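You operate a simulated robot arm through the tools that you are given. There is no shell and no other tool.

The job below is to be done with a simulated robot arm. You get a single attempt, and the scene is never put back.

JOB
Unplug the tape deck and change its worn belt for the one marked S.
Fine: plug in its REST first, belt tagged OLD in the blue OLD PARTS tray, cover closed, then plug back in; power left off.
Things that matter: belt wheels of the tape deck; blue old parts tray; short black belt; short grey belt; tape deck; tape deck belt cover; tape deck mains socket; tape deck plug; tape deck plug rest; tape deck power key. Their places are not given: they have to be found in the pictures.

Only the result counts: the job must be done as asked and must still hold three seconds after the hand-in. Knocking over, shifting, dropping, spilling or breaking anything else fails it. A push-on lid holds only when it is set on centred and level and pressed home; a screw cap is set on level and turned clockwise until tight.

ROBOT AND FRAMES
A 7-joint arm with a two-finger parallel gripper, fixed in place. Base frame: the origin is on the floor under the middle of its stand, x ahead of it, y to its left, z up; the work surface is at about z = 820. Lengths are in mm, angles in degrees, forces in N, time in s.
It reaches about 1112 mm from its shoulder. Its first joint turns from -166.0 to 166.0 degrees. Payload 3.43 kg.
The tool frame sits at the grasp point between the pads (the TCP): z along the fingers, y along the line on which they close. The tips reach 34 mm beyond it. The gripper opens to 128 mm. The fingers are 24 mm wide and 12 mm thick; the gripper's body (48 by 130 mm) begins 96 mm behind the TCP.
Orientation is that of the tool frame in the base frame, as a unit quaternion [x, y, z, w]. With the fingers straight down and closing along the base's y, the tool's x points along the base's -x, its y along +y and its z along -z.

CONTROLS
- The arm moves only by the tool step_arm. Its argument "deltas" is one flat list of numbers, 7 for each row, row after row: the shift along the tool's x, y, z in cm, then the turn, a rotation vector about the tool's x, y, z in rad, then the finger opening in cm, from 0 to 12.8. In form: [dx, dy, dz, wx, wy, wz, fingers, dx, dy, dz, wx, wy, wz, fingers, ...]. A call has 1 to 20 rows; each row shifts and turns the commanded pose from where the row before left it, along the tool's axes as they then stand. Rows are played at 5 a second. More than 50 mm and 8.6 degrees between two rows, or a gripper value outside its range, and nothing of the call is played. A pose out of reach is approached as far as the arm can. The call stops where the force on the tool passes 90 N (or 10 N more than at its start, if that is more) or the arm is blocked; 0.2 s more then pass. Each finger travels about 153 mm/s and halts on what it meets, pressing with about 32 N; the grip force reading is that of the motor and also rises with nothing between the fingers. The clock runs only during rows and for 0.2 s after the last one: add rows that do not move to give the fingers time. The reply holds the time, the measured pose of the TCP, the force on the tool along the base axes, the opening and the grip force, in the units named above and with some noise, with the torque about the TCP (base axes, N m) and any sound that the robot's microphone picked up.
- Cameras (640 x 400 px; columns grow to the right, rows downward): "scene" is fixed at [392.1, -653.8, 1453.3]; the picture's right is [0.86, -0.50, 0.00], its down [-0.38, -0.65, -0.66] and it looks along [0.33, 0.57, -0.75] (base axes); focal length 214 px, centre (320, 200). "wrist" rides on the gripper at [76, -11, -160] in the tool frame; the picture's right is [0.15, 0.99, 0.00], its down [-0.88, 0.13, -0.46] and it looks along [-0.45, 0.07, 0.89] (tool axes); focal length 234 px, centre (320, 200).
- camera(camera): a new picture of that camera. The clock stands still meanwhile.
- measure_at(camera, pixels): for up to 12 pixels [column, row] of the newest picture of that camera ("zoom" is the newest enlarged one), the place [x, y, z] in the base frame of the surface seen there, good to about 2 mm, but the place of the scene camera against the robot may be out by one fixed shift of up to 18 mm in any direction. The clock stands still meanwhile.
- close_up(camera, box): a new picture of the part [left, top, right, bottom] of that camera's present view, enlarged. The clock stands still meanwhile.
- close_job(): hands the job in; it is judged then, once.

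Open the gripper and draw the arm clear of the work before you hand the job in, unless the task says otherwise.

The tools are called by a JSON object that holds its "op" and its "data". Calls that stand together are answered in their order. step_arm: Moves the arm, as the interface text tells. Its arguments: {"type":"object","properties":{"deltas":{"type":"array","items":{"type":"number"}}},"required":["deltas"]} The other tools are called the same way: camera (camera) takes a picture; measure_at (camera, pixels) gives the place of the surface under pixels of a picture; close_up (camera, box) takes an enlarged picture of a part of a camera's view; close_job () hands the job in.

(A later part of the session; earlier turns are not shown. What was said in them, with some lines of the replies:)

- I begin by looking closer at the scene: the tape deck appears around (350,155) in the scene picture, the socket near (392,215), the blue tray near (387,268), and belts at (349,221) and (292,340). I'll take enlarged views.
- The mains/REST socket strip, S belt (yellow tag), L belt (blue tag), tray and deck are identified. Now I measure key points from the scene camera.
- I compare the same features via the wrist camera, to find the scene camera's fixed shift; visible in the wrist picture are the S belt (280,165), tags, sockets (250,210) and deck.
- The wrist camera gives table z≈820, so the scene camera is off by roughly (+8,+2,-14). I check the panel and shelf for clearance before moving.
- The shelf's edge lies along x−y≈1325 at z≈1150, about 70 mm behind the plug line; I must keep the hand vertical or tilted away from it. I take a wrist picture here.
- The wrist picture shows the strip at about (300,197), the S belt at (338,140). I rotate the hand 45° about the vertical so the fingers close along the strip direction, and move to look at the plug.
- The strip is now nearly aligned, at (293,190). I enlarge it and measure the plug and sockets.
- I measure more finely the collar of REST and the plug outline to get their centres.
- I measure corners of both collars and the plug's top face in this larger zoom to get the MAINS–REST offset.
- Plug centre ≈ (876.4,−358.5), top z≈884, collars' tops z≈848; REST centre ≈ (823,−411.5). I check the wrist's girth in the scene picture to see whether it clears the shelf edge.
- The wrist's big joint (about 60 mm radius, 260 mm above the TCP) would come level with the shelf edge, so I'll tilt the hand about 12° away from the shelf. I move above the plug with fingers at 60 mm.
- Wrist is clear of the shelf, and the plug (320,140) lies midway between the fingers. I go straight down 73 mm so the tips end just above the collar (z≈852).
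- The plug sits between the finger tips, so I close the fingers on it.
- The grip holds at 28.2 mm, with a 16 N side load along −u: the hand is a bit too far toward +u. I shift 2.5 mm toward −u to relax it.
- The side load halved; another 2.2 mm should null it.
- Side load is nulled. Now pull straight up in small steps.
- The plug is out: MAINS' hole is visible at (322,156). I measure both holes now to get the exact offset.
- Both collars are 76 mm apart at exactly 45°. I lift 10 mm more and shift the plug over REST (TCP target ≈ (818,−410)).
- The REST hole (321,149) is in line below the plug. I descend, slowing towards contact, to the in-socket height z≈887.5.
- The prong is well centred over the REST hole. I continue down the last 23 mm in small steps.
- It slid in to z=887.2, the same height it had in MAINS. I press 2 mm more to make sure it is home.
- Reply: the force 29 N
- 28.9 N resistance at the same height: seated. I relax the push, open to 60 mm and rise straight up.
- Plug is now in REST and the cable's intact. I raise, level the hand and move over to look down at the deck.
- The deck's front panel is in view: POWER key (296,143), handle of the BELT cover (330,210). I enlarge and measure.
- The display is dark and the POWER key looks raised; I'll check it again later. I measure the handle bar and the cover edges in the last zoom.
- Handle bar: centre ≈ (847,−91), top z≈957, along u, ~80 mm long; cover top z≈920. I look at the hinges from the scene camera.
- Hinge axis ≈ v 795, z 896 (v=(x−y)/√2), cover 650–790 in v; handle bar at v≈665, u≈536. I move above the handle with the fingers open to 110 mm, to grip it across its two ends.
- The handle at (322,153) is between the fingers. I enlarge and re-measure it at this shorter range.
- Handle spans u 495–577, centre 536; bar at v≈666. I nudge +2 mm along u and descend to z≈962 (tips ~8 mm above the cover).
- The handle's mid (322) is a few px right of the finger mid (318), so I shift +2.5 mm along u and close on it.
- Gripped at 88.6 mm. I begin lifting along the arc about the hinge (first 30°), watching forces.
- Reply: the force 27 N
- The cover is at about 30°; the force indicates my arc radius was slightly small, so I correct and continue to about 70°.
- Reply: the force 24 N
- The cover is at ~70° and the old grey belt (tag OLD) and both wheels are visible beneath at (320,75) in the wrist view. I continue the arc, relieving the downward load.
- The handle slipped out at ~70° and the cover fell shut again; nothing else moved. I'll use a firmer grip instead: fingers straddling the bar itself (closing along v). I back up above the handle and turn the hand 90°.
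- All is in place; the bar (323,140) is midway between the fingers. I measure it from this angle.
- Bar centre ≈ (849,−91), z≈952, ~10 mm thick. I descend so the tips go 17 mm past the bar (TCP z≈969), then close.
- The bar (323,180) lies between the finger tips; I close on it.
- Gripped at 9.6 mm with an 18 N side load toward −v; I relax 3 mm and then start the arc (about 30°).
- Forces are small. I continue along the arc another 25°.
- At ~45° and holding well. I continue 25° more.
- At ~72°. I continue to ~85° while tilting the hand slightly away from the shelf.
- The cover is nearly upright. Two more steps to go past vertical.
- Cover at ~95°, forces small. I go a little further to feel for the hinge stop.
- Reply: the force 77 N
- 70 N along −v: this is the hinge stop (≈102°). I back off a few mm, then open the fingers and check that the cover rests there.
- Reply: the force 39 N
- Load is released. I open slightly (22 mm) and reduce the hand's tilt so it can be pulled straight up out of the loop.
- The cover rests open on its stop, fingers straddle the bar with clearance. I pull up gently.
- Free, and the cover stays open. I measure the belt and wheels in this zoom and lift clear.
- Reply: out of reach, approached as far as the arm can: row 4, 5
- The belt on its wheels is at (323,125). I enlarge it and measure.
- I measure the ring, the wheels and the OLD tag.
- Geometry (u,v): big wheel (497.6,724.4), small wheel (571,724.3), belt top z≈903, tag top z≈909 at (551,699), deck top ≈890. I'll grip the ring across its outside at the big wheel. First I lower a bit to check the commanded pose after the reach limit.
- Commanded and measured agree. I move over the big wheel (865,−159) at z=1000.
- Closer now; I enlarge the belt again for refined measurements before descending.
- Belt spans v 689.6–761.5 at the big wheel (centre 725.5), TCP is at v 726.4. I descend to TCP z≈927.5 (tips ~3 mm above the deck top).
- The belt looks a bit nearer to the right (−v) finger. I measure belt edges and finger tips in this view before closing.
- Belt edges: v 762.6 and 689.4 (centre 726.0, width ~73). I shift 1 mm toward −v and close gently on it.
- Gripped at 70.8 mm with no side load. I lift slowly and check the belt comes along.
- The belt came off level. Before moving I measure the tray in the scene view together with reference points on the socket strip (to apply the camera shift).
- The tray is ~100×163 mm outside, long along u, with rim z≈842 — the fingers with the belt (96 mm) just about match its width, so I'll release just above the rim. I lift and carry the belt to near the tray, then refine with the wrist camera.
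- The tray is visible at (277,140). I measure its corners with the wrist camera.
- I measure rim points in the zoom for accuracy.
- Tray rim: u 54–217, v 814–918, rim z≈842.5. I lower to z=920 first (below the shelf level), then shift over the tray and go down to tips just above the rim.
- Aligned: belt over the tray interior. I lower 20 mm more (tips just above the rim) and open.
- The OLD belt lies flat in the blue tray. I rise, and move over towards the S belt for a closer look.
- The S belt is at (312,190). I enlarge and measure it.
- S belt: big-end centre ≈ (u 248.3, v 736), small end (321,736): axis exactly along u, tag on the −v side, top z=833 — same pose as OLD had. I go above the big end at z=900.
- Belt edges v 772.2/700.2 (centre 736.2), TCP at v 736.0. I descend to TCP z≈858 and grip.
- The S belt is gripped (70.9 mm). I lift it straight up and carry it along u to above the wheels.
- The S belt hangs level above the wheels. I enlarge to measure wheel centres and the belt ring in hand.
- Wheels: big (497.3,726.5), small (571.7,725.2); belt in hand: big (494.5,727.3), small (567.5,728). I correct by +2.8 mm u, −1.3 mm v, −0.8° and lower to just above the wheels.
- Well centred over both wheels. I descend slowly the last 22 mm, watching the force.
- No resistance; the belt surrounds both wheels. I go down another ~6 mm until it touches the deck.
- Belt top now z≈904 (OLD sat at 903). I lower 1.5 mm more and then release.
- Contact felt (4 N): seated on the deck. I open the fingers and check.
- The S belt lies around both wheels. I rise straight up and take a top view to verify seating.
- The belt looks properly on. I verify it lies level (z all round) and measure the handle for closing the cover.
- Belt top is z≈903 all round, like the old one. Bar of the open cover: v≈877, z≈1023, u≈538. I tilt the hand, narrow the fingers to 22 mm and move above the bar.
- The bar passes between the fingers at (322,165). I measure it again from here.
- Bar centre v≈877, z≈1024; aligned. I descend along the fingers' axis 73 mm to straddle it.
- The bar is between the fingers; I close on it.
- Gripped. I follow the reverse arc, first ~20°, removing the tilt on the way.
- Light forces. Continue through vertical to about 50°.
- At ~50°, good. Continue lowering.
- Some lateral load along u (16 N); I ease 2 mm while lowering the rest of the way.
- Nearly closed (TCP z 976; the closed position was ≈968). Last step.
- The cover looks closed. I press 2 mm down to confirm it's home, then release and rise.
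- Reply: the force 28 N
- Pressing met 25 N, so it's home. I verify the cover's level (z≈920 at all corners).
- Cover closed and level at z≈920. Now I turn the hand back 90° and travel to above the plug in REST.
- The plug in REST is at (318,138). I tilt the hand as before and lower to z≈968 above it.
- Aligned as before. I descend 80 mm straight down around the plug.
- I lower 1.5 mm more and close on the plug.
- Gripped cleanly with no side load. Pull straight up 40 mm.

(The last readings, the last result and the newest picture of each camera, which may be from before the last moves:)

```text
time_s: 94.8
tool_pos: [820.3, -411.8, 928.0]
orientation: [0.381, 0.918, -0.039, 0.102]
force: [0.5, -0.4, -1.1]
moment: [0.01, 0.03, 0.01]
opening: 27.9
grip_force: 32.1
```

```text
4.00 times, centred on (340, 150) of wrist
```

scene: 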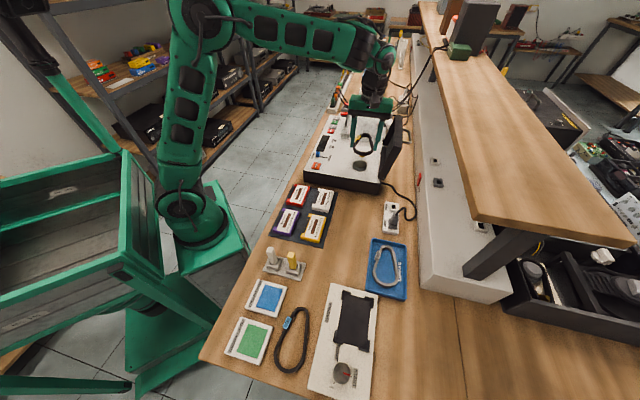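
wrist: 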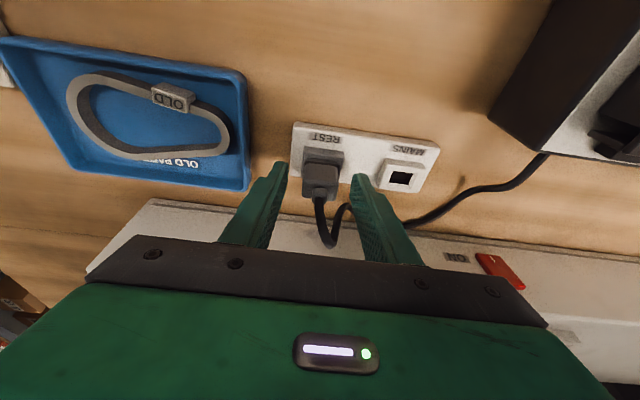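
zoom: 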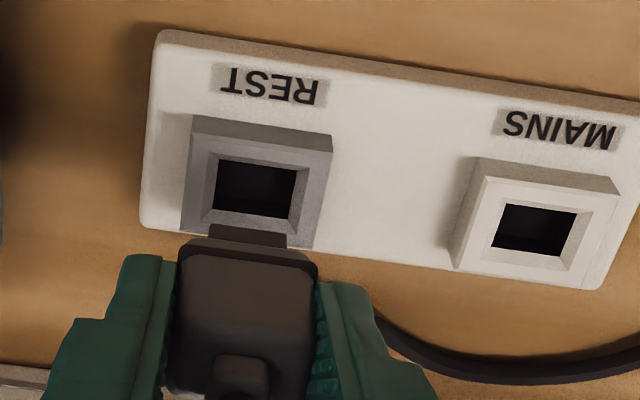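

The plug is free. I move it 76 mm along +u to above MAINS.

{"op": "step_arm", "data": {"deltas": [0.005, 1.9, 0.01, 0, 0, 0, 0, 0.005, 1.9, 0.01, 0, 0, 0, 0, 0.005, 1.9, 0.01, 0, 0, 0, 0, 0.005, 1.9, 0.01, 0, 0, 0, 0, 0, 0, 0, 0, 0, 0, 0, 0, 0, 0, 0, 0, 0, 0]}}

{"op": "close_up", "data": {"camera": "wrist", "box": [240, 100, 400, 200]}}

{"op": "close_up", "data": {"camera": "scene", "box": [340, 150, 468, 230]}}

```text
time_s: 96.2
tool_pos: [872.7, -357.0, 927.5]
orientation: [0.38, 0.919, -0.038, 0.102]
force: [0.2, 0.3, -0.8]
moment: [0.01, -0.02, 0.04]
opening: 28.0
grip_force: 32.0
```

```text
4.00 times, centred on (320, 150) of wrist
```

zoom: 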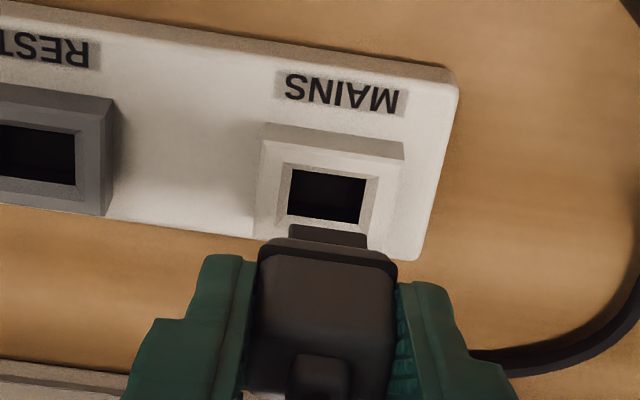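

```text
5.00 times, centred on (404, 190) of scene
```

zoom: 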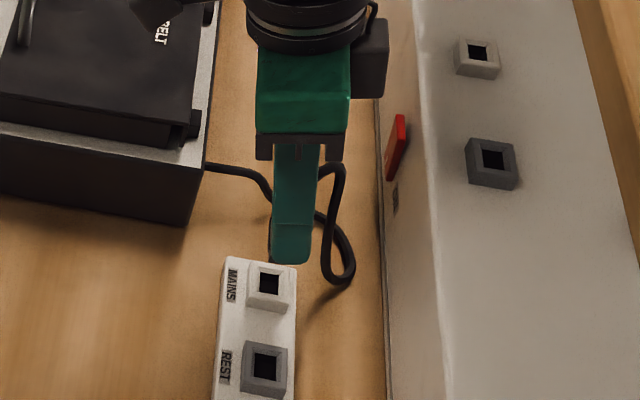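

MAINS' hole sits 1–2 px off compared with the REST reference, so I nudge −0.8 mm u and +0.8 mm v, then go down 17 mm and look.

{"op": "step_arm", "data": {"deltas": [-0.078, -0.08, 0.017, 0, 0, 0, 0, 0.216, -0.008, 0.974, 0, 0, 0, 0, 0.151, -0.006, 0.68, 0, 0, 0, 0, 0, 0, 0, 0, 0, 0, 0]}}

{"op": "close_up", "data": {"camera": "wrist", "box": [240, 100, 400, 200]}}

```text
time_s: 97.2
tool_pos: [872.0, -358.3, 911.0]
orientation: [0.38, 0.919, -0.038, 0.102]
force: [0.7, 0.3, -1.4]
moment: [0.02, 0.04, 0.0]
opening: 28.0
grip_force: 32.4
```

```text
4.00 times, centred on (320, 150) of wrist
```

zoom: 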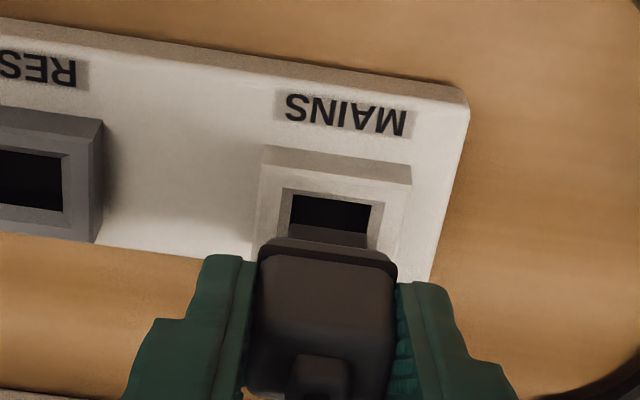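

This matches the view before the successful REST insertion. I lower the last 23 mm in small steps.

{"op": "step_arm", "data": {"deltas": [0.108, -0.004, 0.487, 0, 0, 0, 0, 0.108, -0.004, 0.487, 0, 0, 0, 0, 0.108, -0.004, 0.487, 0, 0, 0, 0, 0.108, -0.004, 0.487, 0, 0, 0, 0, 0.054, -0.002, 0.244, 0, 0, 0, 0, 0, 0, 0, 0, 0, 0, 0]}}

{"op": "close_up", "data": {"camera": "wrist", "box": [240, 100, 400, 200]}}

```text
time_s: 98.6
tool_pos: [872.9, -358.2, 888.8]
orientation: [0.38, 0.919, -0.038, 0.102]
force: [0.8, 3.4, 7.8]
moment: [0.14, -0.08, -0.04]
opening: 27.7
grip_force: 31.5
```

```text
4.00 times, centred on (320, 150) of wrist
```

zoom: 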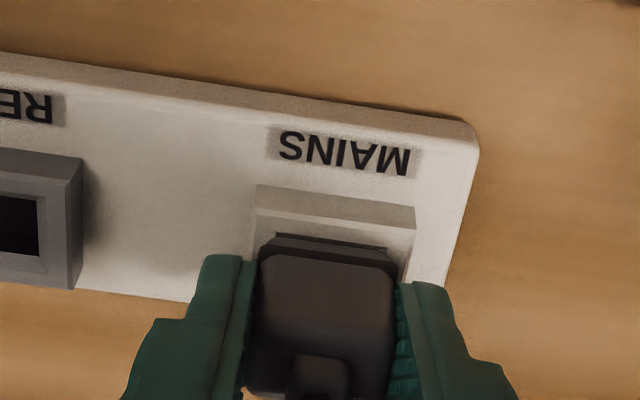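

It went in. I press ~2.5 mm more to make sure it's home.

{"op": "step_arm", "data": {"deltas": [0.033, -0.001, 0.147, 0, 0, 0, 0, 0.033, -0.001, 0.147, 0, 0, 0, 0, 0, 0, 0, 0, 0, 0, 0]}}

```text
time_s: 99.4
tool_pos: [872.6, -358.3, 887.9]
orientation: [0.38, 0.918, -0.038, 0.104]
force: [0.2, 5.0, 30.8]
moment: [0.15, -0.08, -0.01]
opening: 28.0
grip_force: 31.2
```

30.8 N at z=887.9 — fully seated. I relax, open and rise.

{"op": "step_arm", "data": {"deltas": [-0.06, 0.002, -0.28, 0, 0, 0, 0, 0, 0, 0, 0, 0, 0, 5.5, 0, 0, 0, 0, 0, 0, 5.5, -0.216, 0.008, -0.974, 0, 0, 0, 5.5, -0.432, 0.016, -1.948, 0, 0, 0, 5.5, -0.432, 0.016, -1.948, 0, 0, 0, 5.5, -0.648, 0.024, -2.92, 0, 0, 0, 5.5, 0, 0, 0, 0, 0, 0, 5.5]}}

{"op": "camera", "data": {"camera": "wrist"}}

{"op": "close_up", "data": {"camera": "wrist", "box": [240, 90, 400, 190]}}

{"op": "close_up", "data": {"camera": "scene", "box": [290, 110, 418, 190]}}

```text
time_s: 101.2
tool_pos: [874.8, -359.4, 968.6]
orientation: [0.38, 0.918, -0.039, 0.102]
force: [-0.2, -1.0, -0.3]
moment: [0.04, 0.01, -0.04]
opening: 55.2
grip_force: 0.2
```

```text
taken
```

wrist: 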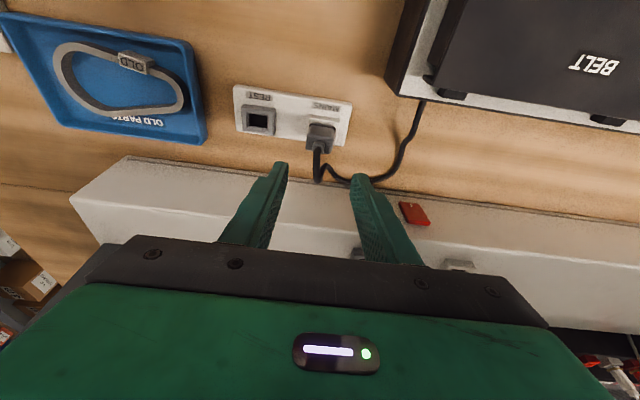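

```text
4.00 times, centred on (320, 140) of wrist
```

zoom: 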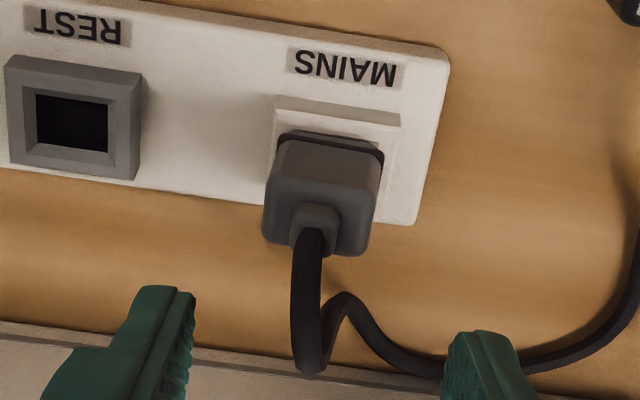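

```text
5.00 times, centred on (354, 150) of scene
```

zoom: 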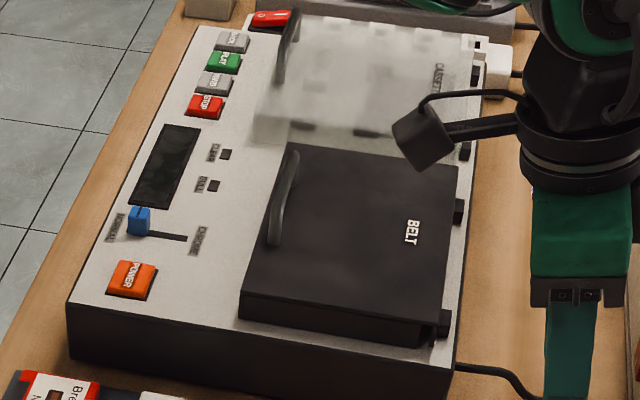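

The plug is back in MAINS. I raise, level the hand, and go look at the deck's display and POWER key.

{"op": "step_arm", "data": {"deltas": [-0.8, 0, -3.9, 0, 0.105, 0, 5.5, -0.4, 0, -3.9, 0, 0.105, 0, 5.5, 0, 0, -3.4, 0, 0, 0, 5.5, 0, 0, -3.4, 0, 0, 0, 5.5, 0, 0, -3.4, 0, 0, 0, 5.5, 4.0, 1.6, 0, 0, 0, 0, 5.5, 4.0, 1.6, 0, 0, 0, 0, 5.5, 4.0, 1.6, 0, 0, 0, 0, 5.5, 4.0, 1.6, 0, 0, 0, 0, 5.5, 4.0, 1.6, 0, 0, 0, 0, 5.5, 4.0, 1.6, 0, 0, 0, 0, 5.5, 4.0, 1.6, 0, 0, 0, 0, 5.5, 4.0, 1.6, 0, 0, 0, 0, 5.5, 0, 0, 0, 0, 0, 0, 5.5]}}

{"op": "camera", "data": {"camera": "wrist"}}

{"op": "camera", "data": {"camera": "scene"}}

```text
time_s: 104.2
tool_pos: [733.4, -40.6, 1148.5]
orientation: [0.382, 0.924, 0.001, 0.005]
force: [0.0, -0.2, -0.1]
moment: [0.01, -0.03, -0.02]
opening: 55.0
grip_force: 0.0
```

```text
taken
```

wrist: 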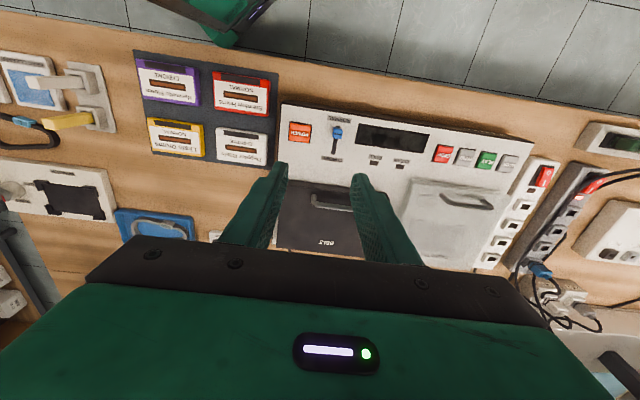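

```text
taken
```

scene: 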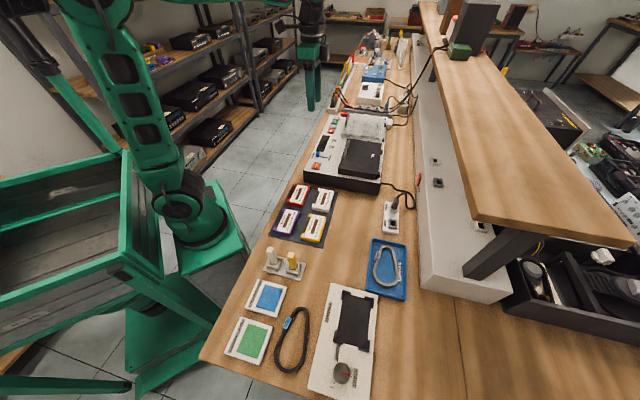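

{"op": "close_up", "data": {"camera": "wrist", "box": [270, 100, 440, 200]}}

{"op": "close_up", "data": {"camera": "scene", "box": [300, 120, 428, 200]}}

{"op": "close_up", "data": {"camera": "scene", "box": [340, 180, 468, 300]}}

```text
3.76 times, centred on (355, 150) of wrist
```

zoom: 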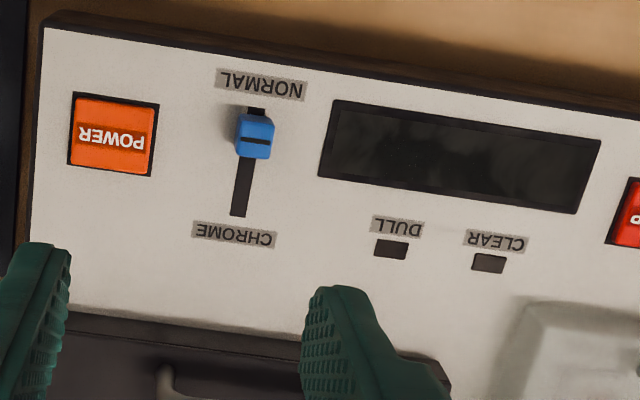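

```text
5.00 times, centred on (364, 160) of scene
```

zoom: 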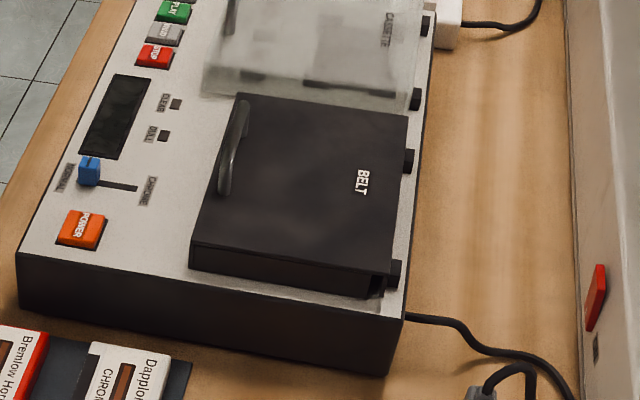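

```text
3.33 times, centred on (404, 240) of scene
```

zoom: 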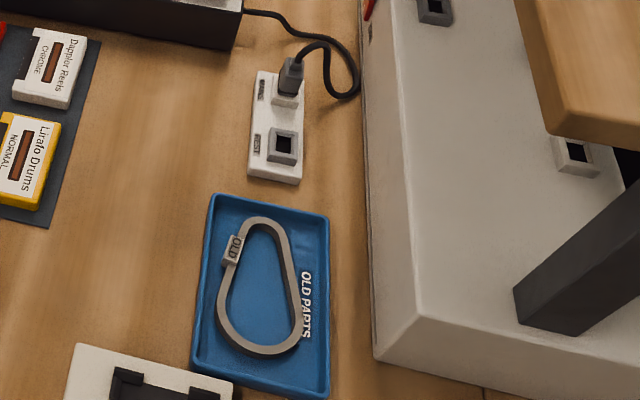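

Display is dark with the plug in MAINS, the POWER key is as at the start (off), cover closed, OLD in the tray. I open the gripper fully and draw the arm back to near its start pose.

{"op": "step_arm", "data": {"deltas": [0, 0, -3.0, 0, 0, 0, 12.8, -0.61, -4.2, -0.7, 0, 0, 0, 12.8, -0.61, -4.2, -0.7, 0, 0, 0, 12.8, -0.61, -4.2, -0.7, 0, 0, 0, 12.8, -0.61, -4.2, -0.7, 0, 0, 0, 12.8, -0.61, -4.2, -0.7, 0, 0, 0, 12.8, -0.61, -4.2, -0.7, 0, 0, 0, 12.8, 0, 0, 0, 0, 0, 0, 12.8]}}

{"op": "camera", "data": {"camera": "scene"}}

{"op": "camera", "data": {"camera": "wrist"}}

```text
time_s: 106.0
tool_pos: [580.7, -245.2, 1218.0]
orientation: [0.381, 0.925, 0.002, 0.006]
force: [-0.3, -0.1, -0.3]
moment: [0.02, 0.01, 0.02]
opening: 127.9
grip_force: 0.1
```

```text
taken
```

scene: 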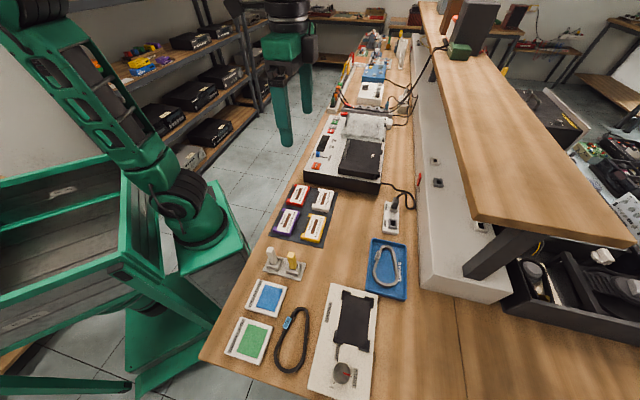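

```text
taken
```

wrist: 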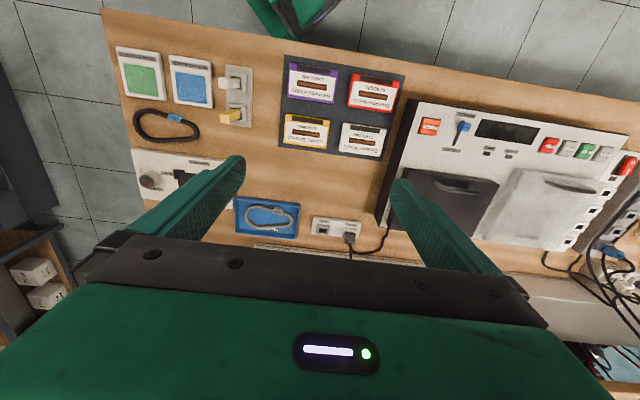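

The final pictures show the plug in MAINS (392,200), the OLD belt in the tray (387,268), the cover closed and nothing else displaced; the arm is clear with the gripper open. I hand the job in.

{"op": "close_job", "data": {}}

```text
The job is handed in.
```

The tape deck has its new S belt, and I've handed the job in. I don't have the result of the judging.

- **Plug:** I moved it to REST before the belt work. It is now back in MAINS; I pressed it in until it met firm resistance (about 31 N).
- **Belts:** The OLD belt is lying flat in the blue OLD PARTS tray. The S belt sits level around both wheels, at the same height the old one had.
- **Cover:** It is closed and level. On my first try at opening it, the handle slipped out of the grip at about 70° and the cover fell shut. I saw no damage, and it opened and closed normally after that.
- **Power:** I never touched the power key, and the display stayed dark once the plug was back in, so I take the power to be off.

The last pictures show nothing else on the bench moved, and the arm is back near its start position with the gripper open.
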